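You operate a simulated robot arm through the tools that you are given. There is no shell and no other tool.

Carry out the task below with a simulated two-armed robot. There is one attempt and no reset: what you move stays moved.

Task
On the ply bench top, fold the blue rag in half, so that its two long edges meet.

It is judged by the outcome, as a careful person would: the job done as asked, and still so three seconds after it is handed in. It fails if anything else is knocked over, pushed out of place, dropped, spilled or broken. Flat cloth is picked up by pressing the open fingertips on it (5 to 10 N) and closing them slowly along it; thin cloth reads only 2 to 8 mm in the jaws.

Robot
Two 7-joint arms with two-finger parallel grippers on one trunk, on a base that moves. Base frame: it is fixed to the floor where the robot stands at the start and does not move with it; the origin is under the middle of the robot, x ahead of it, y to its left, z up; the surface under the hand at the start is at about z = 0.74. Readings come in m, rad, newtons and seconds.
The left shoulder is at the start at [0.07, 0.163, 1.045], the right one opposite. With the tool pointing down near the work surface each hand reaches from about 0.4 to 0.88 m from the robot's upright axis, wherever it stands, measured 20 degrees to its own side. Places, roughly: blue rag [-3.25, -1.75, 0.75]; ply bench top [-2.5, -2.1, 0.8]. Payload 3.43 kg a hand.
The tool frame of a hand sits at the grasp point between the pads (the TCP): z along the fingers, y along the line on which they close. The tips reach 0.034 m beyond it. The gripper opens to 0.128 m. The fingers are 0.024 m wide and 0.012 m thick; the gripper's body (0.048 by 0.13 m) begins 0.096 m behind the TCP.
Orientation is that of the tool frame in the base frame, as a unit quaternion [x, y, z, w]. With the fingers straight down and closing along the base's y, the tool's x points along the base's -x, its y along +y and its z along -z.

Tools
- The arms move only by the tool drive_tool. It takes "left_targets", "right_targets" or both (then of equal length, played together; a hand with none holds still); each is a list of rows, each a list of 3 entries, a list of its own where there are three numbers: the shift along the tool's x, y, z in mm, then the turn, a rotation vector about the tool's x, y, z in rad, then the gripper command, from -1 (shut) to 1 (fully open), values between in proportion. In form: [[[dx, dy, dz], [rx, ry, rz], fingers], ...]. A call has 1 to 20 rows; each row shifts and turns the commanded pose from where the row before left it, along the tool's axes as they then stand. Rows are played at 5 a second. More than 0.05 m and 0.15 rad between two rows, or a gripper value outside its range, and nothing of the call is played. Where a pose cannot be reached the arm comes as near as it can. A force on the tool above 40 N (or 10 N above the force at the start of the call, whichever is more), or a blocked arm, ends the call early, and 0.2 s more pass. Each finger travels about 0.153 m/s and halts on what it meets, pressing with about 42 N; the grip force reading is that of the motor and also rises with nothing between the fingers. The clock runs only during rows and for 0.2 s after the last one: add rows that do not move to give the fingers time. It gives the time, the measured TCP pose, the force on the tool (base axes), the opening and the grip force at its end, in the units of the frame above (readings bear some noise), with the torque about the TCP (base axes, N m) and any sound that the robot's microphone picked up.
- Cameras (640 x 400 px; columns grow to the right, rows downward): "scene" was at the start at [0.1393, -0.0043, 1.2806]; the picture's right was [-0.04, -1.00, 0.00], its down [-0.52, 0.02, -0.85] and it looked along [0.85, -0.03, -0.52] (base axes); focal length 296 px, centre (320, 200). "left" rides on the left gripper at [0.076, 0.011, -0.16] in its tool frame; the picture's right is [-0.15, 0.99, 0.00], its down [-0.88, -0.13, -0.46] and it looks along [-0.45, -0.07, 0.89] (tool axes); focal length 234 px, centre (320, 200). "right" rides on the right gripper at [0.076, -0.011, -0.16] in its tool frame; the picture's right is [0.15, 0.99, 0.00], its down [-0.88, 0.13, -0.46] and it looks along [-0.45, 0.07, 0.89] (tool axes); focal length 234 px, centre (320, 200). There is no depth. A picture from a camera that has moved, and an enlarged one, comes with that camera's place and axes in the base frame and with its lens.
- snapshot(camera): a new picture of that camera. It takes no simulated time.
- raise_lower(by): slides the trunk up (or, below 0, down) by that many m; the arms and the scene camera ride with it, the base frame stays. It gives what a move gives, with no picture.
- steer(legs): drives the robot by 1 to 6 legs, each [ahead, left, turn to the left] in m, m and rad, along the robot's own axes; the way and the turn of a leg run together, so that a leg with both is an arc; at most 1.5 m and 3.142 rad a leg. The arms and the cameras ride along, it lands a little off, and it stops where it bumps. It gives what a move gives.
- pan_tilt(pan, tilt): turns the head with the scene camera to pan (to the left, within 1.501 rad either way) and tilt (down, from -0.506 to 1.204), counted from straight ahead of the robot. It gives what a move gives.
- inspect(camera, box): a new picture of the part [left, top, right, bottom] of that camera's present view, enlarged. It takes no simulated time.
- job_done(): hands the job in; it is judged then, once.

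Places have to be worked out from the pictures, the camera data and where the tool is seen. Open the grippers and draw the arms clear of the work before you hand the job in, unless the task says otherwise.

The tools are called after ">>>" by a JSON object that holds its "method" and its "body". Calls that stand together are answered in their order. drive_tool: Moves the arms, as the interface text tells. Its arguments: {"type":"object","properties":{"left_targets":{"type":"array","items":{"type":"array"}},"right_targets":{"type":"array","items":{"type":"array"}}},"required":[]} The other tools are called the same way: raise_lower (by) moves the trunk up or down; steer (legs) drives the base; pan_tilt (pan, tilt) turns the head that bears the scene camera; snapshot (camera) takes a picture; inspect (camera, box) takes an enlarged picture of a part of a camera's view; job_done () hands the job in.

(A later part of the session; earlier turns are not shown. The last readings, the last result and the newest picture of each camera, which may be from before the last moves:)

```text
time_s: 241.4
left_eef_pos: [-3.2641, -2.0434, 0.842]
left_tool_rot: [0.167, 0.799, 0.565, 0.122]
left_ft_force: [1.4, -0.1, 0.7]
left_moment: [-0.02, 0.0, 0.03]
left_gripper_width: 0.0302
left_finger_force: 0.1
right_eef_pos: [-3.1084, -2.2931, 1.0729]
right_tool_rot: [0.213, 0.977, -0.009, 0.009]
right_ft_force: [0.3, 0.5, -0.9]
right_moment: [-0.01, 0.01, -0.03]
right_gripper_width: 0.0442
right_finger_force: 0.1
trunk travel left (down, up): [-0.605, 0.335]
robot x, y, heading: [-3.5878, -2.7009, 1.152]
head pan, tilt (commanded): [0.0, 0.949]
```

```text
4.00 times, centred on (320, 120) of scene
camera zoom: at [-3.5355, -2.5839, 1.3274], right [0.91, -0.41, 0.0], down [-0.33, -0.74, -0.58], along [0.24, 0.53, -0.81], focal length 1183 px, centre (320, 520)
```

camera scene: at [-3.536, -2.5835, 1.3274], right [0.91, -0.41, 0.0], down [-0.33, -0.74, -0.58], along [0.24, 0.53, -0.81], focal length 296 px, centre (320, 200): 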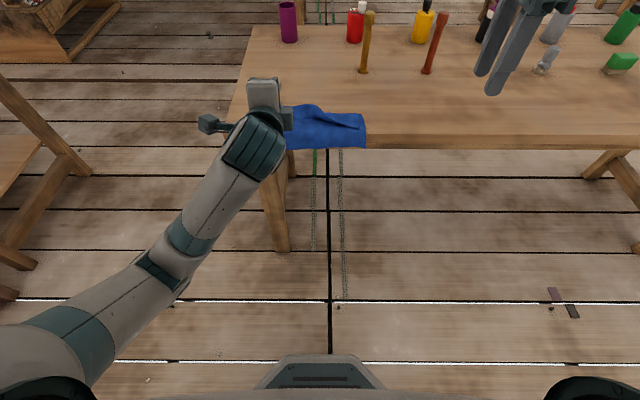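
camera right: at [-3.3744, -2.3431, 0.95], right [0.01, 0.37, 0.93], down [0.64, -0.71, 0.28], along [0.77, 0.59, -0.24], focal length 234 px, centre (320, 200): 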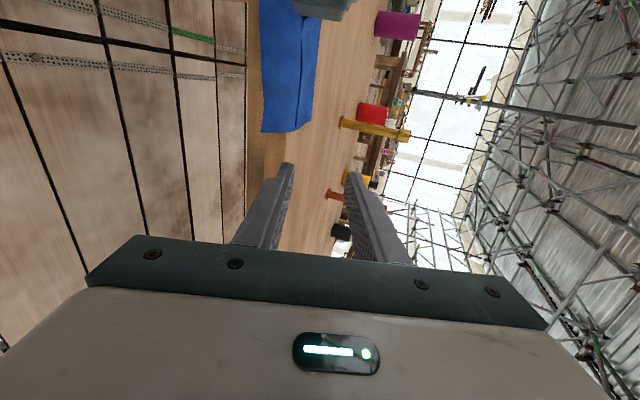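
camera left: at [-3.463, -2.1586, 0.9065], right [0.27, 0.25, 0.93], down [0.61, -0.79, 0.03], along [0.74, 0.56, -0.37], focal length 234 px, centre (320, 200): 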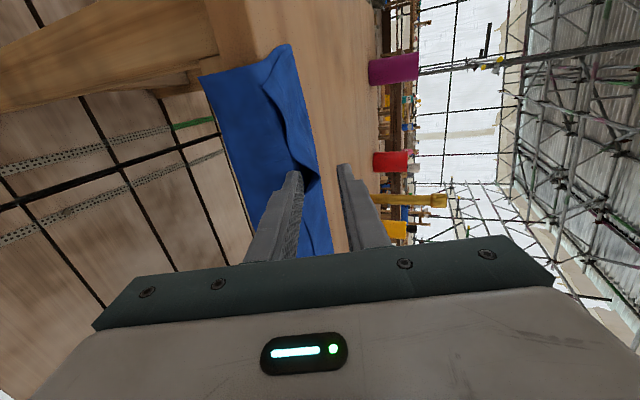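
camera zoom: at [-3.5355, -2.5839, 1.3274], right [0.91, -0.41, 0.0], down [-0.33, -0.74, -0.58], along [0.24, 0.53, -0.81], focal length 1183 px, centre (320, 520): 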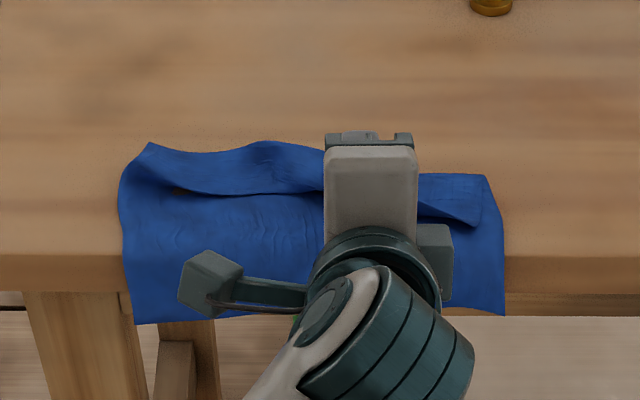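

The finger is going under it. I'll advance 20 mm more, close the jaws (which lifted the flap before), and push forward and up.

>>> {"method": "drive_tool", "body": {"left_targets": [[[0, 3.5, 9.5], [0, 0, 0], -0.53], [[0, 3.5, 9.5], [0, 0, 0], -0.53], [[0, 0, 0], [0, 0, 0], -0.7], [[0, 0, 0], [0, 0, 0], -0.85], [[0, 0, 0], [0, 0, 0], -1], [[0, 0, 0], [0, 0, 0], -1]]}}

>>> {"method": "inspect", "body": {"camera": "left", "box": [240, 110, 400, 240]}}

>>> {"method": "inspect", "body": {"camera": "scene", "box": [245, 60, 395, 160]}}

```text
time_s: 242.8
left_eef_pos: [-3.2572, -2.0278, 0.8424]
left_tool_rot: [0.167, 0.799, 0.566, 0.121]
left_ft_force: [1.2, -1.0, 1.7]
left_moment: [-0.02, 0.0, 0.0]
left_gripper_width: 0.0
left_finger_force: 32.6
right_eef_pos: [-3.1069, -2.2921, 1.0727]
right_tool_rot: [0.213, 0.977, -0.009, 0.009]
right_ft_force: [0.0, -0.2, -0.6]
right_moment: [-0.01, -0.02, 0.04]
right_gripper_width: 0.0443
right_finger_force: 0.0
trunk travel left (down, up): [-0.605, 0.335]
robot x, y, heading: [-3.5852, -2.6916, 1.148]
head pan, tilt (commanded): [0.0, 0.949]
```

```text
3.08 times, centred on (320, 175) of left
camera zoom: at [-3.3856, -2.1311, 0.9056], right [0.26, 0.24, 0.93], down [0.62, -0.79, 0.03], along [0.74, 0.57, -0.36], focal length 720 px, centre (320, 277)
```

zoom: 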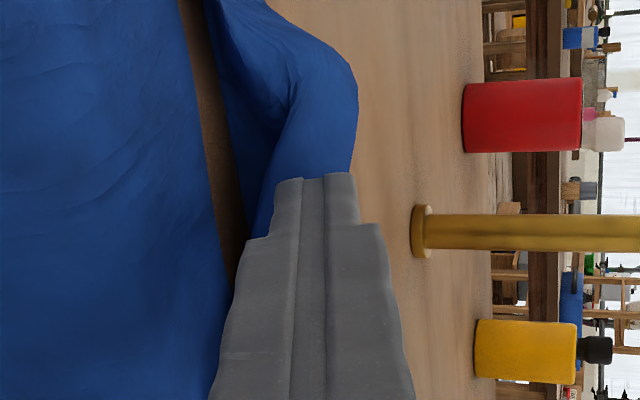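

```text
4.00 times, centred on (320, 110) of scene
camera zoom: at [-3.5353, -2.5837, 1.3274], right [0.91, -0.41, 0.0], down [-0.33, -0.74, -0.58], along [0.24, 0.53, -0.81], focal length 1183 px, centre (320, 560)
```

zoom: 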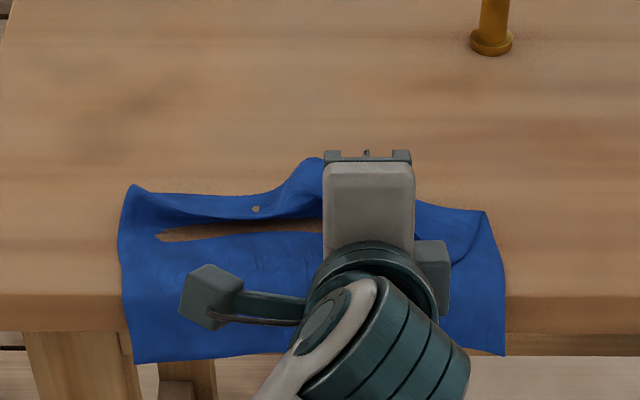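

The flap is rising over the finger. I'll push on forward and upward to flip the rest over.

>>> {"method": "drive_tool", "body": {"left_targets": [[[0, 6.9, 10.2], [0, 0, 0], -1], [[-5, 6.9, 10.2], [0, 0, 0], -1], [[-5, 6.9, 10.2], [0, 0, 0], -1], [[-5, 4, 11], [0, 0, 0], -1], [[-10, 4, 11], [0, 0, 0], -1], [[-15, 0, 0], [0, 0, 0], -1], [[-15, 0, 0], [0, 0, 0], -1], [[0, 0, 0], [0, 0, 0], -1]]}}

>>> {"method": "inspect", "body": {"camera": "scene", "box": [245, 60, 395, 160]}}

>>> {"method": "inspect", "body": {"camera": "left", "box": [240, 80, 400, 240]}}

```text
time_s: 244.6
left_eef_pos: [-3.1821, -1.9942, 0.8549]
left_tool_rot: [0.166, 0.799, 0.565, 0.121]
left_ft_force: [-0.5, -0.1, 0.5]
left_moment: [-0.03, -0.04, 0.01]
left_gripper_width: 0.0
left_finger_force: 33.0
right_eef_pos: [-3.1092, -2.2928, 1.0738]
right_tool_rot: [0.213, 0.977, -0.009, 0.01]
right_ft_force: [0.3, -0.3, 0.0]
right_moment: [0.03, -0.02, 0.01]
right_gripper_width: 0.0443
right_finger_force: 0.0
trunk travel left (down, up): [-0.605, 0.335]
robot x, y, heading: [-3.5839, -2.6976, 1.149]
head pan, tilt (commanded): [0.0, 0.949]
```

```text
4.00 times, centred on (320, 110) of scene
camera zoom: at [-3.5356, -2.5835, 1.3274], right [0.91, -0.41, 0.0], down [-0.33, -0.74, -0.58], along [0.24, 0.53, -0.81], focal length 1183 px, centre (320, 560)
```

zoom: 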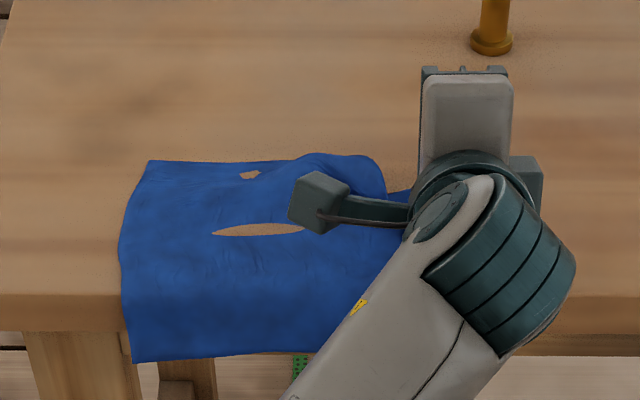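

```text
2.50 times, centred on (320, 160) of left
camera zoom: at [-3.3108, -2.0978, 0.9173], right [0.26, 0.24, 0.93], down [0.61, -0.79, 0.03], along [0.74, 0.57, -0.36], focal length 585 px, centre (320, 300)
```

zoom: 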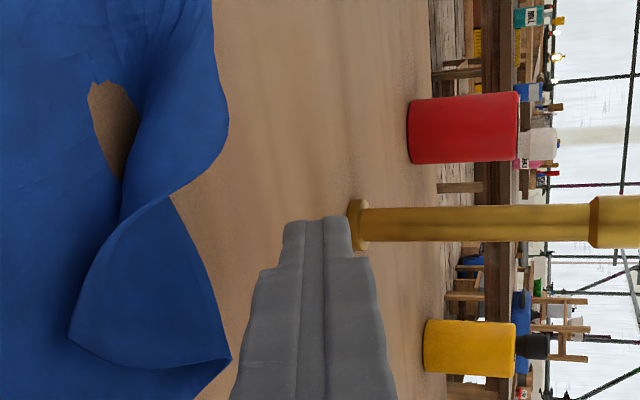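

Most of the flap is turned over; only a small corner on the right remains. I'll lift the hand up and away to look.

>>> {"method": "drive_tool", "body": {"left_targets": [[[0, 30, -10], [0, 0, 0], -1], [[0, 30, -10], [0, 0, 0], -1], [[20, 0, -40], [0, 0, 0], -1], [[30, 0, -40], [0, 0, 0], -1], [[40, 0, -30], [0, 0, 0], -1], [[40, 0, -30], [0, 0, 0], -1], [[45, 0, 0], [0, 0, 0], -1], [[45, 0, 0], [0, 0, 0], -1], [[45, 0, 0], [0, 0, 0], -1], [[0, 0, 0], [0, 0, 0], -1]]}}

>>> {"method": "inspect", "body": {"camera": "scene", "box": [245, 60, 395, 160]}}

```text
time_s: 246.8
left_eef_pos: [-3.4791, -2.0075, 0.9623]
left_tool_rot: [0.166, 0.799, 0.565, 0.121]
left_ft_force: [0.2, -0.5, 0.3]
left_moment: [0.04, 0.01, 0.03]
left_gripper_width: 0.0001
left_finger_force: 33.0
right_eef_pos: [-3.1065, -2.2935, 1.0735]
right_tool_rot: [0.212, 0.977, -0.01, 0.009]
right_ft_force: [-0.1, 0.5, -0.7]
right_moment: [0.01, 0.0, 0.01]
right_gripper_width: 0.0439
right_finger_force: 0.2
trunk travel left (down, up): [-0.605, 0.335]
robot x, y, heading: [-3.5883, -2.6916, 1.149]
head pan, tilt (commanded): [0.0, 0.949]
```

```text
4.00 times, centred on (320, 110) of scene
camera zoom: at [-3.5342, -2.584, 1.3274], right [0.91, -0.41, 0.0], down [-0.33, -0.74, -0.58], along [0.24, 0.53, -0.81], focal length 1183 px, centre (320, 560)
```

zoom: 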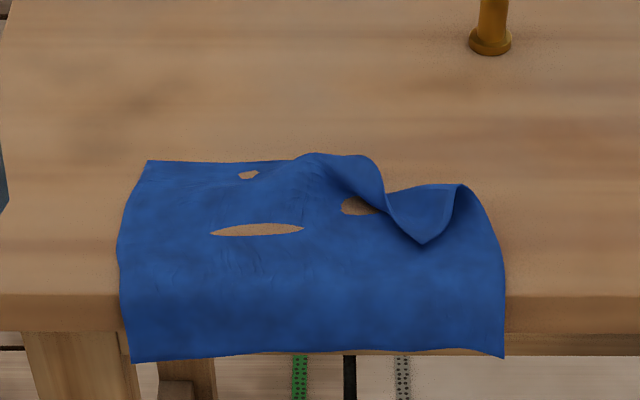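

Nearly flat now: only a small triangular corner on the right is still folded over. I'll repeat the finger push there.

>>> {"method": "drive_tool", "body": {"left_targets": [[[-41.5, 0, 0], [0, 0, 0], -0.8], [[-41.5, 0, 0], [0, 0, 0], -0.53], [[-41.5, 0, 0], [0, 0, 0], -0.53], [[-41.5, 0, 0], [0, 0, 0], -0.53], [[-41.5, 0, 0], [0, 0, 0], -0.53], [[-41.5, 0, 0], [0, 0, 0], -0.53], [[0, -29, 7.9], [0, 0, 0], -0.53], [[0, -29, 7.9], [0, 0, 0], -0.53], [[0, -29, 7.9], [0, 0, 0], -0.53], [[0, -29, 7.9], [0, 0, 0], -0.53], [[0, 4.3, 11.75], [0, 0, 0], -0.53], [[0, 4.3, 11.75], [0, 0, 0], -0.53], [[0, 4.3, 11.75], [0, 0, 0], -0.53], [[0, 0, 0], [0, 0, 0], -0.53]]}}

>>> {"method": "inspect", "body": {"camera": "left", "box": [240, 110, 400, 240]}}

>>> {"method": "inspect", "body": {"camera": "scene", "box": [245, 60, 395, 160]}}

```text
time_s: 249.8
left_eef_pos: [-3.2379, -2.081, 0.8432]
left_tool_rot: [0.167, 0.799, 0.565, 0.122]
left_ft_force: [0.6, -0.1, -0.2]
left_moment: [0.0, 0.01, 0.06]
left_gripper_width: 0.03
left_finger_force: 0.0
right_eef_pos: [-3.108, -2.2927, 1.0726]
right_tool_rot: [0.213, 0.977, -0.009, 0.01]
right_ft_force: [-0.6, 1.1, -0.1]
right_moment: [0.0, -0.01, 0.02]
right_gripper_width: 0.0441
right_finger_force: 0.2
trunk travel left (down, up): [-0.605, 0.335]
robot x, y, heading: [-3.5875, -2.6946, 1.15]
head pan, tilt (commanded): [0.0, 0.949]
```

```text
3.08 times, centred on (320, 175) of left
camera zoom: at [-3.3666, -2.1852, 0.906], right [0.26, 0.24, 0.93], down [0.62, -0.79, 0.03], along [0.74, 0.57, -0.36], focal length 720 px, centre (320, 277)
```

zoom: 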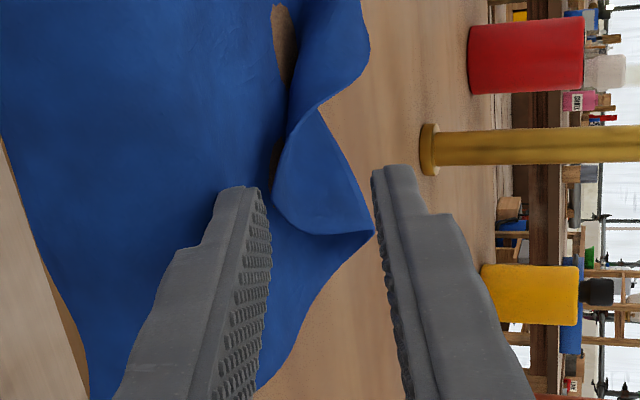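

```text
4.00 times, centred on (320, 110) of scene
camera zoom: at [-3.5355, -2.5838, 1.3274], right [0.91, -0.41, 0.0], down [-0.33, -0.74, -0.58], along [0.24, 0.53, -0.81], focal length 1183 px, centre (320, 560)
```

zoom: 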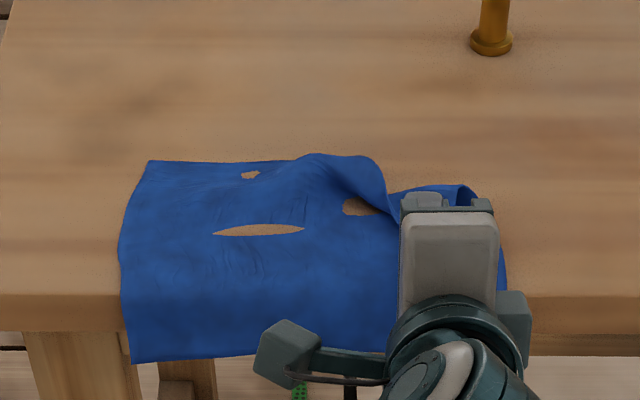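

The finger is in front of the small folded corner. I'll push under it, close, and lift forward.

>>> {"method": "drive_tool", "body": {"left_targets": [[[0, 4.3, 11.75], [0, 0, 0], -0.53], [[0, 4.3, 11.75], [0, 0, 0], -0.53], [[0, 4.3, 11.75], [0, 0, 0], -0.53], [[0, 4.3, 11.75], [0, 0, 0], -0.53], [[0, 2, 6], [0, 0, 0], -0.53], [[0, 0, 0], [0, 0, 0], -0.53]]}}

>>> {"method": "inspect", "body": {"camera": "left", "box": [240, 110, 400, 240]}}

>>> {"method": "inspect", "body": {"camera": "scene", "box": [245, 50, 395, 150]}}

```text
time_s: 251.2
left_eef_pos: [-3.2148, -2.0303, 0.8447]
left_tool_rot: [0.166, 0.799, 0.565, 0.12]
left_ft_force: [0.3, 0.9, 0.3]
left_moment: [0.0, 0.01, -0.01]
left_gripper_width: 0.03
left_finger_force: 0.0
right_eef_pos: [-3.1079, -2.2933, 1.0724]
right_tool_rot: [0.213, 0.977, -0.009, 0.009]
right_ft_force: [-0.7, -0.5, 0.3]
right_moment: [-0.01, -0.02, 0.02]
right_gripper_width: 0.0439
right_finger_force: 0.2
trunk travel left (down, up): [-0.605, 0.335]
robot x, y, heading: [-3.5878, -2.6953, 1.153]
head pan, tilt (commanded): [0.0, 0.949]
```

```text
3.08 times, centred on (320, 175) of left
camera zoom: at [-3.343, -2.1341, 0.9067], right [0.26, 0.24, 0.93], down [0.62, -0.79, 0.03], along [0.74, 0.57, -0.36], focal length 720 px, centre (320, 277)
```

zoom: 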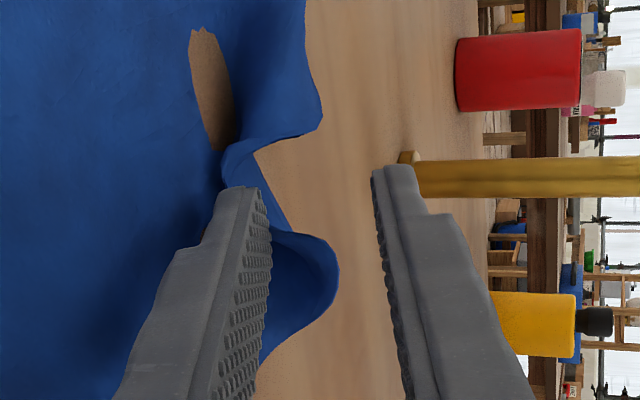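

```text
4.00 times, centred on (320, 100) of scene
camera zoom: at [-3.5354, -2.5837, 1.3274], right [0.91, -0.41, 0.0], down [-0.33, -0.74, -0.58], along [0.24, 0.53, -0.81], focal length 1183 px, centre (320, 600)
```

zoom: 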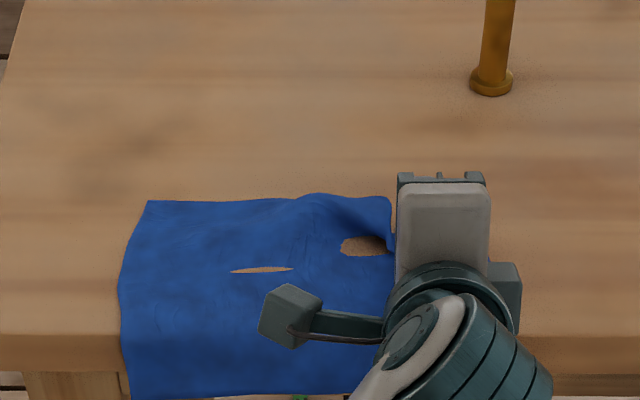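

The corner is yielding and wrapping round the fingertip. Close and push forward and up to flip it.

>>> {"method": "drive_tool", "body": {"left_targets": [[[0, 0, 0], [0, 0, 0], -0.75], [[0, 0, 0], [0, 0, 0], -1], [[0, 0, 0], [0, 0, 0], -1], [[0, 6.9, 10.2], [0, 0, 0], -1], [[0, 6.9, 10.2], [0, 0, 0], -1], [[0, 6.9, 10.2], [0, 0, 0], -1], [[0, 4, 11], [0, 0, 0], -1], [[0, 4, 11], [0, 0, 0], -1], [[0, 0, 0], [0, 0, 0], -1]]}}

>>> {"method": "inspect", "body": {"camera": "left", "box": [240, 80, 400, 240]}}

>>> {"method": "inspect", "body": {"camera": "scene", "box": [245, 50, 395, 150]}}

```text
time_s: 253.2
left_eef_pos: [-3.1907, -1.9739, 0.8518]
left_tool_rot: [0.166, 0.799, 0.565, 0.121]
left_ft_force: [-0.4, -1.0, -0.9]
left_moment: [-0.02, -0.02, -0.03]
left_gripper_width: 0.0001
left_finger_force: 32.5
right_eef_pos: [-3.1086, -2.2928, 1.074]
right_tool_rot: [0.213, 0.977, -0.009, 0.009]
right_ft_force: [0.6, -0.6, 0.1]
right_moment: [0.0, -0.02, 0.02]
right_gripper_width: 0.0442
right_finger_force: 0.1
trunk travel left (down, up): [-0.605, 0.335]
robot x, y, heading: [-3.5821, -2.6914, 1.15]
head pan, tilt (commanded): [0.0, 0.949]
```

```text
2.50 times, centred on (320, 160) of left
camera zoom: at [-3.3195, -2.0787, 0.9151], right [0.26, 0.24, 0.93], down [0.62, -0.79, 0.03], along [0.74, 0.57, -0.36], focal length 585 px, centre (320, 300)
```

zoom: 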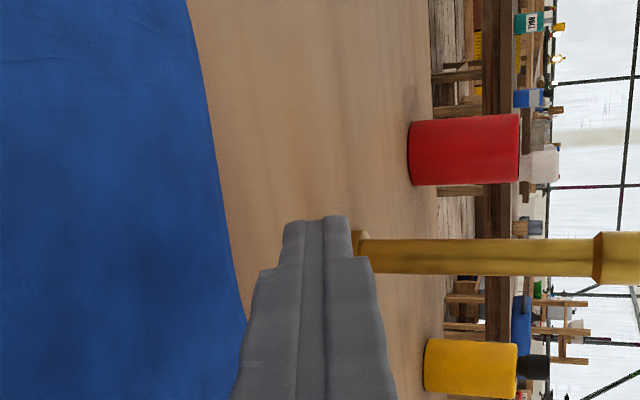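

```text
4.00 times, centred on (320, 100) of scene
camera zoom: at [-3.5354, -2.5838, 1.3274], right [0.91, -0.41, 0.0], down [-0.33, -0.74, -0.58], along [0.24, 0.53, -0.81], focal length 1183 px, centre (320, 600)
```

zoom: 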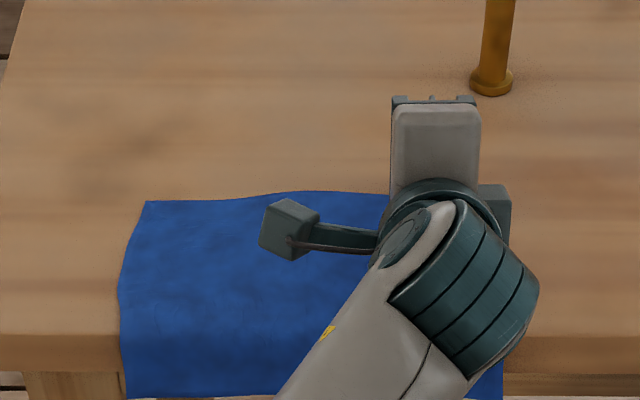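

The rag now lies completely flat and smooth as a single layer. I'll lift the left hand up and away to see all of it.

>>> {"method": "drive_tool", "body": {"left_targets": [[[0, 30, -10], [0, 0, 0], -1], [[0, 30, -10], [0, 0, 0], -1], [[20, 0, -40], [0, 0, 0], -1], [[30, 0, -38], [0, 0, 0], -1], [[35, 0, -30], [0, 0, 0], -1], [[40, 0, -28], [0, 0, 0], -1], [[45, 0, 0], [0, 0, 0], -1], [[45, 0, 0], [0, 0, 0], -1], [[45, 0, 0], [0, 0, 0], -1], [[0, 0, 0], [0, 0, 0], -1]]}}

>>> {"method": "inspect", "body": {"camera": "scene", "box": [245, 60, 395, 160]}}

```text
time_s: 255.4
left_eef_pos: [-3.482, -1.9865, 0.9606]
left_tool_rot: [0.168, 0.799, 0.565, 0.121]
left_ft_force: [0.2, -0.6, -0.1]
left_moment: [0.01, 0.0, 0.03]
left_gripper_width: 0.0
left_finger_force: 32.8
right_eef_pos: [-3.1059, -2.2925, 1.0732]
right_tool_rot: [0.213, 0.977, -0.01, 0.01]
right_ft_force: [-0.3, 0.4, 0.0]
right_moment: [0.03, 0.02, -0.01]
right_gripper_width: 0.0443
right_finger_force: 0.1
trunk travel left (down, up): [-0.605, 0.335]
robot x, y, heading: [-3.5862, -2.6938, 1.146]
head pan, tilt (commanded): [0.0, 0.949]
```

```text
4.00 times, centred on (320, 110) of scene
camera zoom: at [-3.5342, -2.584, 1.3274], right [0.91, -0.41, 0.0], down [-0.33, -0.74, -0.58], along [0.24, 0.53, -0.81], focal length 1183 px, centre (320, 560)
```

zoom: 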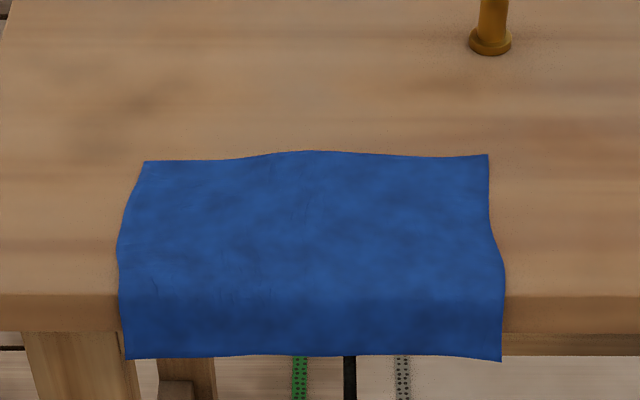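

The rag is flat again and square: 14.5 cm on the bench, 5.5 cm draped over the near edge. I'll bring the left hand upright, drive forward 15 cm, then pull the rag fully onto the bench and redo the centre-line pinch with a smaller opening so that only a single ridge forms.

>>> {"method": "drive_tool", "body": {"left_targets": [[[0, 0, -10], [0.1356, 0, 0], -1], [[0, 0, 0], [0.1356, 0, 0], -1], [[0, 0, 0], [0.1356, 0, 0], -1], [[0, 0, 0], [0.1356, 0, 0], -1], [[0, 0, 0], [0.1356, 0, 0], -1], [[0, 0, 0], [0.1356, 0, 0], -1], [[0, 0, 0], [0.1356, 0, 0], -1], [[0, 0, 0], [0.1356, 0, 0], -1], [[0, 0, 0], [0.1356, 0, 0], -1], [[0, 0, -20], [0, 0, 0], -1]], "right_targets": [[[0, 0, 0], [0, 0, 0], -1], [[0, 0, 0], [0, 0, 0], -1], [[0, 0, 0], [0, 0, 0], -1], [[0, 0, 0], [0, 0, 0], -1], [[0, 0, 0], [0, 0, 0], -1], [[0, 0, 0], [0, 0, 0], -1], [[0, 0, 0], [0, 0, 0], -1], [[0, 0, 0], [0, 0, 0], -1], [[0, 0, 0], [0, 0, 0], -1], [[0, 0, 0], [0, 0, 0], -1]]}}

>>> {"method": "steer", "body": {"legs": [[0.15, 0, 0]]}}

>>> {"method": "snapshot", "body": {"camera": "scene"}}

```text
time_s: 257.6
left_eef_pos: [-3.4865, -1.9974, 0.9829]
left_tool_rot: [0.206, 0.979, 0.005, 0.004]
left_ft_force: [0.0, -0.8, -0.3]
left_moment: [-0.01, -0.02, -0.01]
left_gripper_width: 0.0
left_finger_force: 33.1
right_eef_pos: [-3.1089, -2.2947, 1.0743]
right_tool_rot: [0.213, 0.977, -0.009, 0.01]
right_ft_force: [0.3, -0.6, 0.6]
right_moment: [0.0, -0.01, 0.02]
right_gripper_width: 0.0
right_finger_force: 33.0
trunk travel left (down, up): [-0.605, 0.335]
robot x, y, heading: [-3.588, -2.6948, 1.153]
head pan, tilt (commanded): [0.0, 0.949]
```

```text
time_s: 258.9
left_eef_pos: [-3.4211, -1.8578, 0.9828]
left_tool_rot: [0.206, 0.978, 0.006, 0.003]
left_ft_force: [0.7, -0.1, -0.3]
left_moment: [0.0, 0.02, 0.03]
left_gripper_width: 0.0001
left_finger_force: 33.4
right_eef_pos: [-3.0456, -2.1535, 1.0741]
right_tool_rot: [0.213, 0.977, -0.009, 0.01]
right_ft_force: [1.3, 0.1, -0.1]
right_moment: [0.02, 0.02, -0.02]
right_gripper_width: 0.0
right_finger_force: 32.5
trunk travel left (down, up): [-0.605, 0.335]
robot x, y, heading: [-3.5243, -2.5549, 1.147]
head pan, tilt (commanded): [0.0, 0.949]
```

```text
taken
camera scene: at [-3.4729, -2.4448, 1.3275], right [0.91, -0.41, 0.0], down [-0.33, -0.74, -0.58], along [0.24, 0.53, -0.81], focal length 296 px, centre (320, 200)
```

scene: 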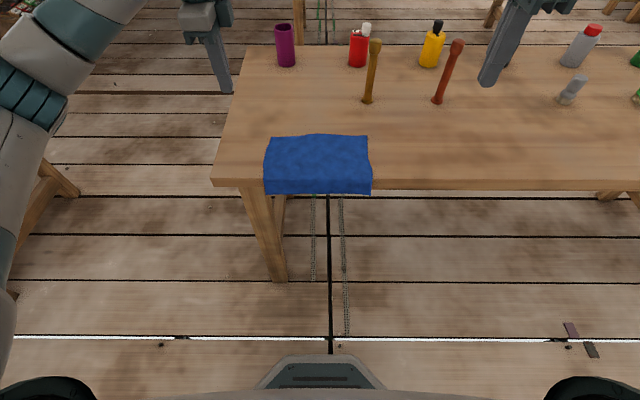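

I'll enlarge the rag from here to get its exact position before pulling it in.

>>> {"method": "inspect", "body": {"camera": "scene", "box": [240, 110, 400, 210]}}

```text
4.00 times, centred on (320, 160) of scene
camera zoom: at [-3.4729, -2.4448, 1.3275], right [0.91, -0.41, 0.0], down [-0.33, -0.74, -0.58], along [0.24, 0.53, -0.81], focal length 1183 px, centre (320, 360)
```

zoom: 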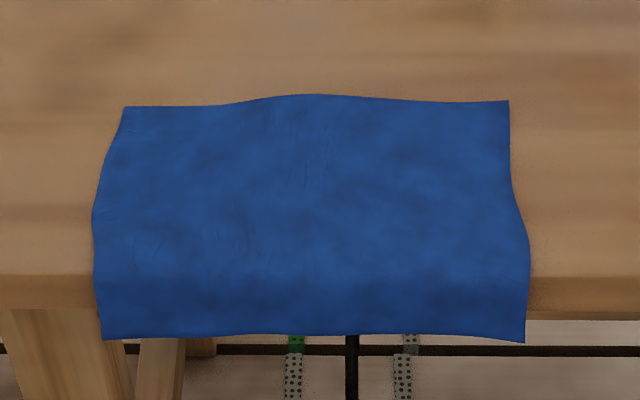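

The rag's far edge is 0.70 m and the bench edge 0.56 m from the axis. I'll place both closed, upright fingers on the rag near its far edge (±0.09 m), just above it.

>>> {"method": "drive_tool", "body": {"left_targets": [[[-20, 0, 0], [0.013, 0, 0], -1], [[-20, 0, 0], [0, 0, 0], -1], [[-20, 0, 0], [0, 0, 0], -1], [[-20, 0, 0], [0, 0, 0], -1], [[-20, 0, 0], [0, 0, 0], -1], [[0, 0, 26.6], [0, 0, 0], -1], [[0, 0, 26.6], [0, 0, 0], -1], [[0, 0, 26.6], [0, 0, 0], -1], [[0, 0, 26.6], [0, 0, 0], -1], [[0, 0, 26.6], [0, 0, 0], -1], [[0, 0, 0], [0, 0, 0], -1]], "right_targets": [[[36.6, 23.6, 0], [-0.013, 0.023, 0], -1], [[36.6, 23.6, 0], [0, 0, 0], -1], [[36.6, 23.6, 0], [0, 0, 0], -1], [[36.6, 23.6, 0], [0, 0, 0], -1], [[36.6, 23.6, 0], [0, 0, 0], -1], [[0, 0, 44.8], [0, 0, 0], -1], [[0, 0, 44.8], [0, 0, 0], -1], [[0, 0, 44.8], [0, 0, 0], -1], [[0, 0, 44.8], [0, 0, 0], -1], [[0, 0, 44.8], [0, 0, 0], -1], [[0, 0, 0], [0, 0, 0], -1]]}}

>>> {"method": "inspect", "body": {"camera": "scene", "box": [240, 100, 400, 200]}}

```text
time_s: 261.4
left_eef_pos: [-3.332, -1.8975, 0.8494]
left_tool_rot: [0.206, 0.979, 0.0, 0.002]
left_ft_force: [-0.2, -0.5, -0.4]
left_moment: [-0.01, 0.02, -0.02]
left_gripper_width: 0.0
left_finger_force: 33.0
right_eef_pos: [-3.1631, -1.9693, 0.8464]
right_tool_rot: [0.213, 0.977, 0.0, 0.0]
right_ft_force: [0.4, -0.5, 0.4]
right_moment: [0.01, -0.02, -0.02]
right_gripper_width: 0.0
right_finger_force: 32.7
trunk travel left (down, up): [-0.605, 0.335]
robot x, y, heading: [-3.5253, -2.5554, 1.15]
head pan, tilt (commanded): [0.0, 0.949]
```

```text
4.00 times, centred on (320, 150) of scene
camera zoom: at [-3.4732, -2.4454, 1.3275], right [0.91, -0.41, 0.0], down [-0.33, -0.74, -0.58], along [0.24, 0.53, -0.81], focal length 1183 px, centre (320, 400)
```

zoom: 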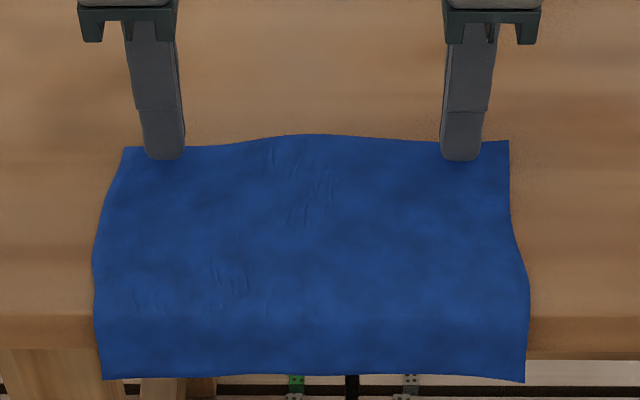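

Both fingers are about 2 cm inside the far edge. Pressing down now.

>>> {"method": "drive_tool", "body": {"left_targets": [[[0, 0, 6], [0, 0, 0], -1], [[0, 0, 5], [0, 0, 0], -1], [[0, 0, 2], [0, 0, 0], -1], [[0, 0, 1], [0, 0, 0], -1], [[0, 0, 0], [0, 0, 0], -1]], "right_targets": [[[0, 0, 5], [0, 0, 0], -1], [[0, 0, 4], [0, 0, 0], -1], [[0, 0, 2], [0, 0, 0], -1], [[0, 0, 0.5], [0, 0, 0], -1], [[0, 0, 0], [0, 0, 0], -1]]}}

```text
time_s: 262.6
left_eef_pos: [-3.331, -1.897, 0.8375]
left_tool_rot: [0.207, 0.978, -0.001, 0.003]
left_ft_force: [-0.2, -0.5, -0.1]
left_moment: [0.0, 0.04, -0.03]
left_gripper_width: 0.0
left_finger_force: 32.7
right_eef_pos: [-3.162, -1.9692, 0.8367]
right_tool_rot: [0.213, 0.977, -0.001, 0.0]
right_ft_force: [-0.6, 0.5, 0.3]
right_moment: [0.0, 0.03, 0.02]
right_gripper_width: 0.0002
right_finger_force: 33.0
trunk travel left (down, up): [-0.605, 0.335]
robot x, y, heading: [-3.5255, -2.5559, 1.142]
head pan, tilt (commanded): [0.0, 0.949]
```

>>> {"method": "drive_tool", "body": {"left_targets": [[[0, 0, 1.5], [0, 0, 0], -1], [[0, 0, 1], [0, 0, 0], -1], [[0, 0, 0], [0, 0, 0], -1]], "right_targets": [[[0, 0, 1.5], [0, 0, 0], -1], [[0, 0, 0.7], [0, 0, 0], -1], [[0, 0, 0], [0, 0, 0], -1]]}}

```text
time_s: 263.4
left_eef_pos: [-3.3301, -1.8971, 0.8359]
left_tool_rot: [0.206, 0.979, 0.001, 0.003]
left_ft_force: [-2.1, 1.6, 12.3]
left_moment: [0.06, 0.11, -0.03]
left_gripper_width: 0.0
left_finger_force: 32.6
right_eef_pos: [-3.164, -1.9714, 0.8357]
right_tool_rot: [0.213, 0.977, 0.001, 0.0]
right_ft_force: [0.3, 1.5, 4.5]
right_moment: [0.06, 0.0, -0.01]
right_gripper_width: 0.0
right_finger_force: 32.9
trunk travel left (down, up): [-0.605, 0.335]
robot x, y, heading: [-3.5216, -2.5555, 1.151]
head pan, tilt (commanded): [0.0, 0.949]
```

Good contact (12 N and 4.5 N). I'll add a little on the right and draw the rag 80 mm forward so it lies wholly on the bench.

>>> {"method": "drive_tool", "body": {"left_targets": [[[0, 0, -0.2], [0, 0, 0], -1], [[0, 4, 0], [0, 0, 0], -1], [[0, 8, 0], [0, 0, 0], -1], [[0, 8, 0], [0, 0, 0], -1], [[0, 8, 0], [0, 0, 0], -1], [[0, 8, 0], [0, 0, 0], -1], [[0, 8, 0], [0, 0, 0], -1], [[0, 8, 0], [0, 0, 0], -1], [[0, 8, 0], [0, 0, 0], -1], [[0, 8, 0], [0, 0, 0], -1], [[0, 8, 0], [0, 0, 0], -1], [[0, 4, 0], [0, 0, 0], -1]], "right_targets": [[[0, 0, 0.6], [0, 0, 0], -1], [[0, 4, 0], [0, 0, 0], -1], [[0, 8, 0], [0, 0, 0], -1], [[0, 8, 0], [0, 0, 0], -1], [[0, 8, 0], [0, 0, 0], -1], [[0, 8, 0], [0, 0, 0], -1], [[0, 8, 0], [0, 0, 0], -1], [[0, 8, 0], [0, 0, 0], -1], [[0, 8, 0], [0, 0, 0], -1], [[0, 8, 0], [0, 0, 0], -1], [[0, 8, 0], [0, 0, 0], -1], [[0, 4, 0], [0, 0, 0], -1]]}}

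>>> {"method": "inspect", "body": {"camera": "scene", "box": [240, 90, 400, 190]}}

```text
time_s: 265.9
left_eef_pos: [-3.2984, -1.8263, 0.8353]
left_tool_rot: [0.206, 0.978, 0.0, 0.003]
left_ft_force: [-1.6, -1.5, 7.4]
left_moment: [-0.07, 0.05, -0.04]
left_gripper_width: 0.0001
left_finger_force: 33.0
right_eef_pos: [-3.1308, -1.8993, 0.8349]
right_tool_rot: [0.213, 0.977, 0.0, 0.0]
right_ft_force: [-2.2, -3.6, 13.5]
right_moment: [-0.12, 0.15, 0.02]
right_gripper_width: 0.0
right_finger_force: 32.9
trunk travel left (down, up): [-0.605, 0.335]
robot x, y, heading: [-3.5247, -2.5566, 1.147]
head pan, tilt (commanded): [0.0, 0.949]
```

```text
4.00 times, centred on (320, 140) of scene
camera zoom: at [-3.4745, -2.4479, 1.3278], right [0.91, -0.41, 0.0], down [-0.33, -0.74, -0.58], along [0.24, 0.53, -0.81], focal length 1183 px, centre (320, 440)
```

zoom: 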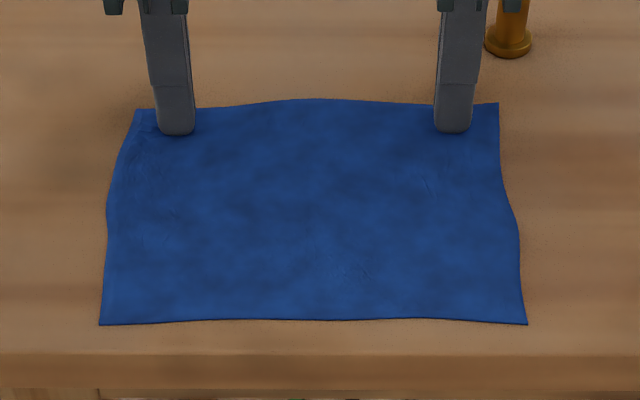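

The rag now lies flat and fully on the bench, square to the robot: near edge at 0.583 m, far edge at 0.781 m, so its centre line is at 0.682 m. I'll lift, open the jaws to 66 mm, and centre both hands on that line at ±0.085 m.

>>> {"method": "drive_tool", "body": {"left_targets": [[[0, 0, -10], [0, 0, 0], -1], [[0, 0, -20], [0, 0, 0], -0.7], [[0, -26, 0], [0, 0, 0], -0.3], [[-6, -26, 0], [0, 0, 0], 0.03], [[0, -24.7, 0], [0, 0, 0], 0.03], [[0, 0, 12], [0, 0, 0], 0.03], [[0, 0, 8], [0, 0, 0], 0.03], [[0, 0, 0], [0, 0, 0], 0.03]], "right_targets": [[[0, 0, -10], [0, 0, 0], -1], [[0, 0, -20], [0, 0, 0], -0.7], [[0, -26, 0], [0, 0, 0], -0.3], [[6, -26, 0], [0, 0, 0], 0.03], [[0, -24.6, 0], [0, 0, 0], 0.03], [[0, 0, 12], [0, 0, 0], 0.03], [[0, 0, 8], [0, 0, 0], 0.03], [[0, 0, 0], [0, 0, 0], 0.03]]}}

>>> {"method": "inspect", "body": {"camera": "scene", "box": [240, 90, 400, 190]}}

>>> {"method": "snapshot", "body": {"camera": "left"}}

>>> {"method": "snapshot", "body": {"camera": "right"}}

```text
time_s: 267.8
left_eef_pos: [-3.3234, -1.8973, 0.8447]
left_tool_rot: [0.207, 0.978, -0.002, 0.001]
left_ft_force: [-0.7, -1.2, -0.1]
left_moment: [-0.02, 0.01, 0.05]
left_gripper_width: 0.0661
left_finger_force: 0.0
right_eef_pos: [-3.1663, -1.9649, 0.8423]
right_tool_rot: [0.212, 0.977, -0.001, -0.001]
right_ft_force: [0.0, 0.6, -0.8]
right_moment: [0.0, 0.02, 0.02]
right_gripper_width: 0.0659
right_finger_force: 0.1
trunk travel left (down, up): [-0.605, 0.335]
robot x, y, heading: [-3.5249, -2.5553, 1.149]
head pan, tilt (commanded): [0.0, 0.949]
```

```text
4.00 times, centred on (320, 140) of scene
camera zoom: at [-3.4728, -2.4446, 1.3274], right [0.91, -0.41, 0.0], down [-0.33, -0.74, -0.58], along [0.24, 0.53, -0.81], focal length 1183 px, centre (320, 440)
```

zoom: 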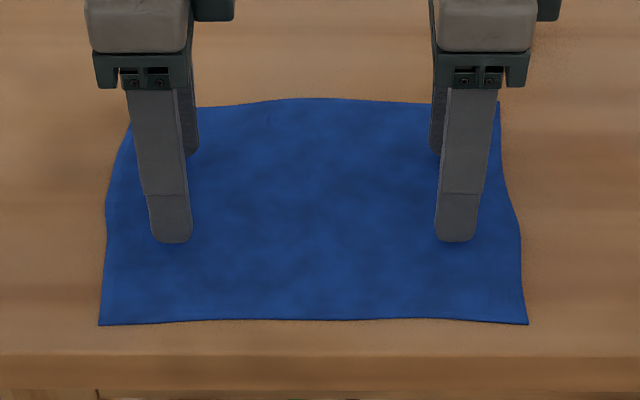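

```text
taken
camera left: at [-3.3896, -1.856, 1.0027], right [0.53, 0.85, 0.0], down [0.75, -0.47, 0.46], along [0.39, -0.25, -0.89], focal length 234 px, centre (320, 200)
```

left: 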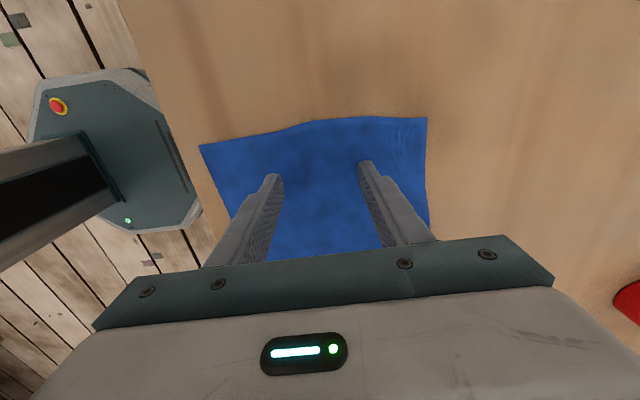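

```text
taken
camera right: at [-3.2395, -1.9451, 1.0023], right [0.28, 0.96, 0.0], down [0.85, -0.25, 0.46], along [0.44, -0.13, -0.89], focal length 234 px, centre (320, 200)
```

right: 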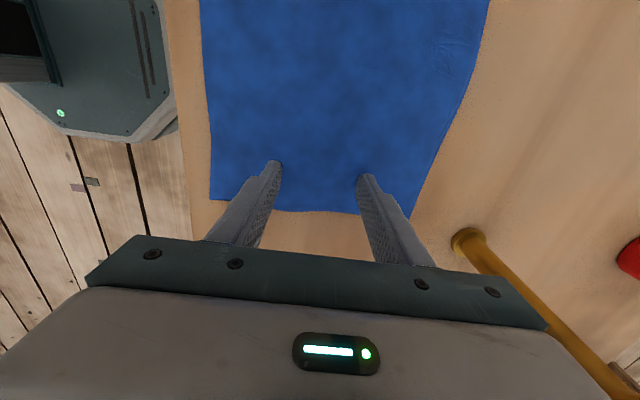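

Both hands are centred on the rag to within 2 mm. I'll press down to several newtons.

>>> {"method": "drive_tool", "body": {"left_targets": [[[0, 0, 5], [0, 0, 0], 0.03], [[0, 0, 3], [0, 0, 0], 0.03], [[0, 0, 1.5], [0, 0, 0], 0.03], [[0, 0, 0.7], [0, 0, 0], 0.03], [[0, 0, 0], [0, 0, 0], 0.03]], "right_targets": [[[0, -2, 4], [0, 0, 0], 0.03], [[0, 0, 2], [0, 0, 0], 0.03], [[0, 0, 1], [0, 0, 0], 0.03], [[0, 0, 0.7], [0, 0, 0], 0.03], [[0, 0, 0], [0, 0, 0], 0.03]]}}

```text
time_s: 268.9
left_eef_pos: [-3.3246, -1.8962, 0.8352]
left_tool_rot: [0.206, 0.978, 0.0, 0.004]
left_ft_force: [0.0, 1.7, 11.4]
left_moment: [-0.07, 0.2, -0.02]
left_gripper_width: 0.0654
left_finger_force: 0.1
right_eef_pos: [-3.1662, -1.9692, 0.8369]
right_tool_rot: [0.213, 0.977, 0.0, 0.0]
right_ft_force: [-0.4, 0.2, 0.5]
right_moment: [0.07, -0.05, -0.02]
right_gripper_width: 0.066
right_finger_force: 0.0
trunk travel left (down, up): [-0.605, 0.335]
robot x, y, heading: [-3.5286, -2.5606, 1.15]
head pan, tilt (commanded): [0.0, 0.949]
```

Left 11 N; the right needs about 1 mm more.

>>> {"method": "drive_tool", "body": {"left_targets": [[[0, 0, -0.2], [0, 0, 0], 0.03], [[0, 0, 0], [0, 0, 0], 0.03], [[0, 0, 0], [0, 0, 0], 0.03]], "right_targets": [[[0, 0, 0.8], [0, 0, 0], 0.03], [[0, 0, 0.4], [0, 0, 0], 0.03], [[0, 0, 0], [0, 0, 0], 0.03]]}}

```text
time_s: 269.8
left_eef_pos: [-3.3235, -1.8973, 0.8352]
left_tool_rot: [0.206, 0.979, 0.001, 0.003]
left_ft_force: [0.4, 3.2, 13.8]
left_moment: [-0.06, 0.18, -0.06]
left_gripper_width: 0.065
left_finger_force: 0.1
right_eef_pos: [-3.1678, -1.9688, 0.8356]
right_tool_rot: [0.214, 0.977, 0.001, 0.0]
right_ft_force: [1.4, -0.4, 4.9]
right_moment: [0.02, -0.07, -0.03]
right_gripper_width: 0.0659
right_finger_force: 0.0
trunk travel left (down, up): [-0.605, 0.335]
robot x, y, heading: [-3.5206, -2.5551, 1.148]
head pan, tilt (commanded): [0.0, 0.949]
```

Left 13.8 N, right 4.9 N. I'll even these slightly and begin closing slowly, then look at how the ridge forms.

>>> {"method": "drive_tool", "body": {"left_targets": [[[0, 0, -0.3], [0, 0, 0], 0.01], [[0, 0, 0], [0, 0, 0], -0.02], [[0, 0, 0], [0, 0, 0], -0.05], [[0, 0, 0], [0, 0, 0], -0.08], [[0, 0, 0], [0, 0, 0], -0.11], [[0, 0, 0], [0, 0, 0], -0.14], [[0, 0, 0], [0, 0, 0], -0.17], [[0, 0, 0], [0, 0, 0], -0.2]], "right_targets": [[[0, 0, 0.5], [0, 0, 0], 0.01], [[0, 0, 0], [0, 0, 0], -0.02], [[0, 0, 0], [0, 0, 0], -0.05], [[0, 0, 0], [0, 0, 0], -0.08], [[0, 0, 0], [0, 0, 0], -0.11], [[0, 0, 0], [0, 0, 0], -0.14], [[0, 0, 0], [0, 0, 0], -0.17], [[0, 0, 0], [0, 0, 0], -0.2]]}}

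>>> {"method": "inspect", "body": {"camera": "left", "box": [190, 100, 450, 270]}}

>>> {"method": "inspect", "body": {"camera": "right", "box": [190, 60, 450, 250]}}

>>> {"method": "inspect", "body": {"camera": "scene", "box": [240, 90, 400, 190]}}

```text
time_s: 271.6
left_eef_pos: [-3.3248, -1.8986, 0.8362]
left_tool_rot: [0.206, 0.979, 0.0, 0.003]
left_ft_force: [0.3, 0.1, 8.2]
left_moment: [-0.08, 0.13, -0.01]
left_gripper_width: 0.0502
left_finger_force: 0.1
right_eef_pos: [-3.168, -1.969, 0.8364]
right_tool_rot: [0.213, 0.977, 0.0, 0.0]
right_ft_force: [-0.5, -0.3, 11.9]
right_moment: [-0.03, -0.06, 0.01]
right_gripper_width: 0.0497
right_finger_force: 0.0
trunk travel left (down, up): [-0.605, 0.335]
robot x, y, heading: [-3.5216, -2.5536, 1.147]
head pan, tilt (commanded): [0.0, 0.949]
```

```text
2.35 times, centred on (320, 185) of left
camera zoom: at [-3.3901, -1.8572, 0.9947], right [0.53, 0.85, 0.0], down [0.75, -0.47, 0.46], along [0.39, -0.24, -0.89], focal length 551 px, centre (320, 235)
```

zoom: 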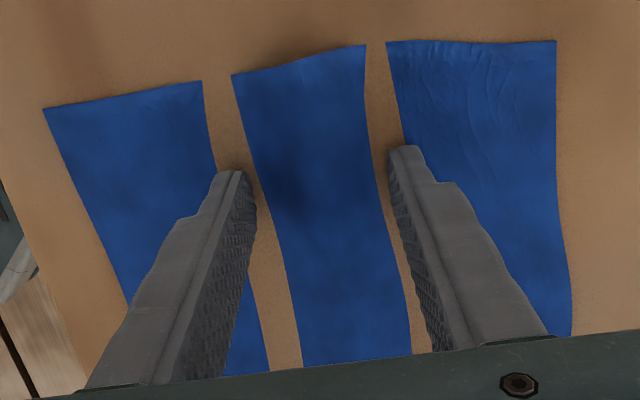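

```text
2.11 times, centred on (320, 155) of right
camera zoom: at [-3.2405, -1.9483, 0.9948], right [0.28, 0.96, 0.0], down [0.85, -0.25, 0.46], along [0.44, -0.13, -0.89], focal length 493 px, centre (320, 295)
```

zoom: 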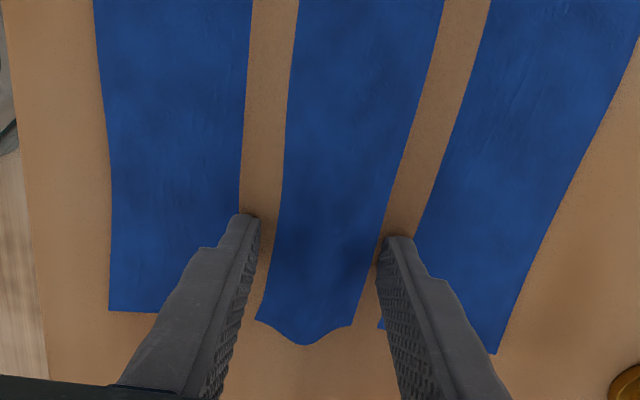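

```text
4.00 times, centred on (320, 140) of scene
camera zoom: at [-3.4739, -2.447, 1.3277], right [0.91, -0.41, 0.0], down [-0.33, -0.74, -0.58], along [0.24, 0.53, -0.81], focal length 1183 px, centre (320, 440)
```

zoom: 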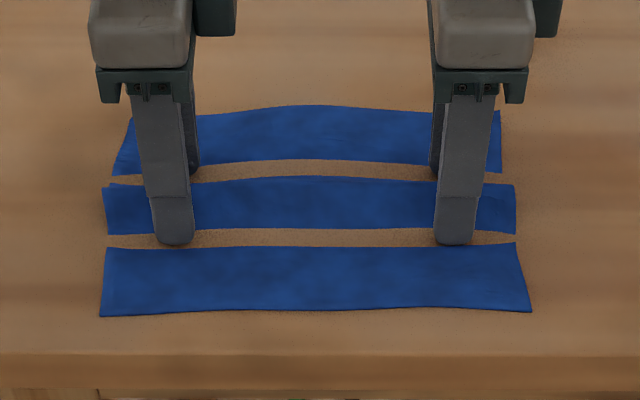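

This time a single smooth central hump has formed along the whole length, evenly between the fingers. I'll continue closing slowly.

>>> {"method": "drive_tool", "body": {"left_targets": [[[0, 0, 0], [0, 0, 0], -0.23], [[0, 0, 0], [0, 0, 0], -0.26], [[0, 0, 0], [0, 0, 0], -0.29], [[0, 0, 0], [0, 0, 0], -0.32], [[0, 0, 0], [0, 0, 0], -0.35], [[0, 0, 0], [0, 0, 0], -0.38], [[0, 0, 0], [0, 0, 0], -0.41], [[0, 0, 0], [0, 0, 0], -0.44], [[0, 0, 0], [0, 0, 0], -0.47], [[0, 0, 0], [0, 0, 0], -0.5]], "right_targets": [[[0, 0, 0], [0, 0, 0], -0.23], [[0, 0, 0], [0, 0, 0], -0.26], [[0, 0, 0], [0, 0, 0], -0.29], [[0, 0, 0], [0, 0, 0], -0.32], [[0, 0, 0], [0, 0, 0], -0.35], [[0, 0, 0], [0, 0, 0], -0.38], [[0, 0, 0], [0, 0, 0], -0.41], [[0, 0, 0], [0, 0, 0], -0.44], [[0, 0, 0], [0, 0, 0], -0.47], [[0, 0, 0], [0, 0, 0], -0.5]]}}

>>> {"method": "inspect", "body": {"camera": "left", "box": [190, 100, 450, 270]}}

>>> {"method": "inspect", "body": {"camera": "right", "box": [190, 60, 450, 250]}}

>>> {"method": "inspect", "body": {"camera": "scene", "box": [240, 90, 400, 190]}}

```text
time_s: 273.8
left_eef_pos: [-3.3252, -1.8976, 0.8358]
left_tool_rot: [0.206, 0.979, 0.001, 0.003]
left_ft_force: [-0.1, 0.8, 6.4]
left_moment: [-0.03, 0.08, 0.03]
left_gripper_width: 0.0314
left_finger_force: 0.1
right_eef_pos: [-3.1679, -1.9684, 0.836]
right_tool_rot: [0.213, 0.977, 0.0, 0.0]
right_ft_force: [0.4, 0.2, 15.0]
right_moment: [-0.05, -0.1, -0.01]
right_gripper_width: 0.0297
right_finger_force: 0.1
trunk travel left (down, up): [-0.605, 0.335]
robot x, y, heading: [-3.5253, -2.5534, 1.148]
head pan, tilt (commanded): [0.0, 0.949]
```

```text
2.35 times, centred on (320, 185) of left
camera zoom: at [-3.3901, -1.8572, 0.9947], right [0.53, 0.85, 0.0], down [0.75, -0.47, 0.46], along [0.39, -0.24, -0.89], focal length 551 px, centre (320, 235)
```

zoom: 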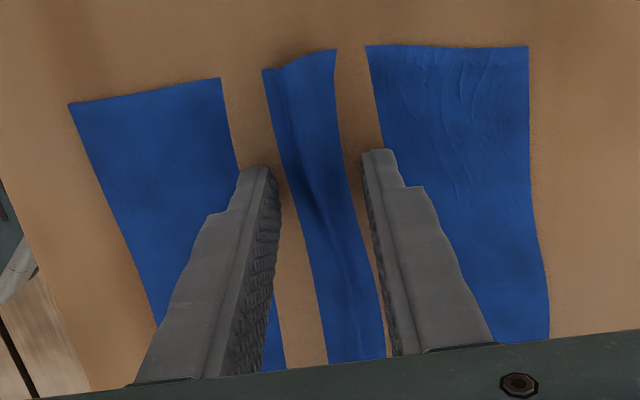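

```text
2.11 times, centred on (320, 155) of right
camera zoom: at [-3.2406, -1.9483, 0.9948], right [0.28, 0.96, 0.0], down [0.85, -0.25, 0.46], along [0.44, -0.13, -0.89], focal length 493 px, centre (320, 295)
```

zoom: 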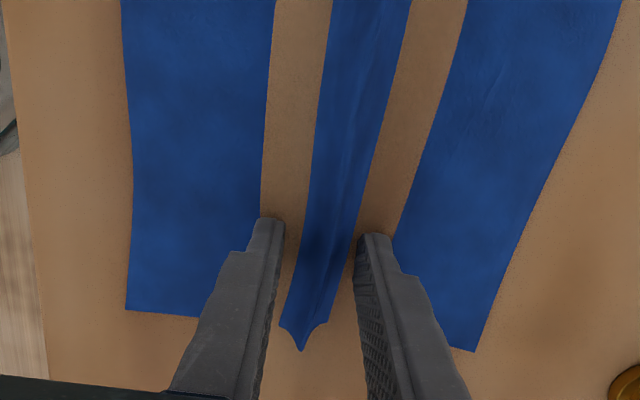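

```text
4.00 times, centred on (320, 140) of scene
camera zoom: at [-3.4741, -2.447, 1.3277], right [0.91, -0.41, 0.0], down [-0.33, -0.74, -0.58], along [0.24, 0.53, -0.81], focal length 1183 px, centre (320, 440)
```

zoom: 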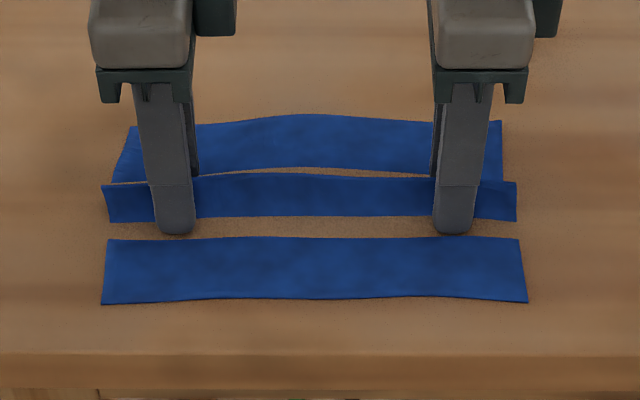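

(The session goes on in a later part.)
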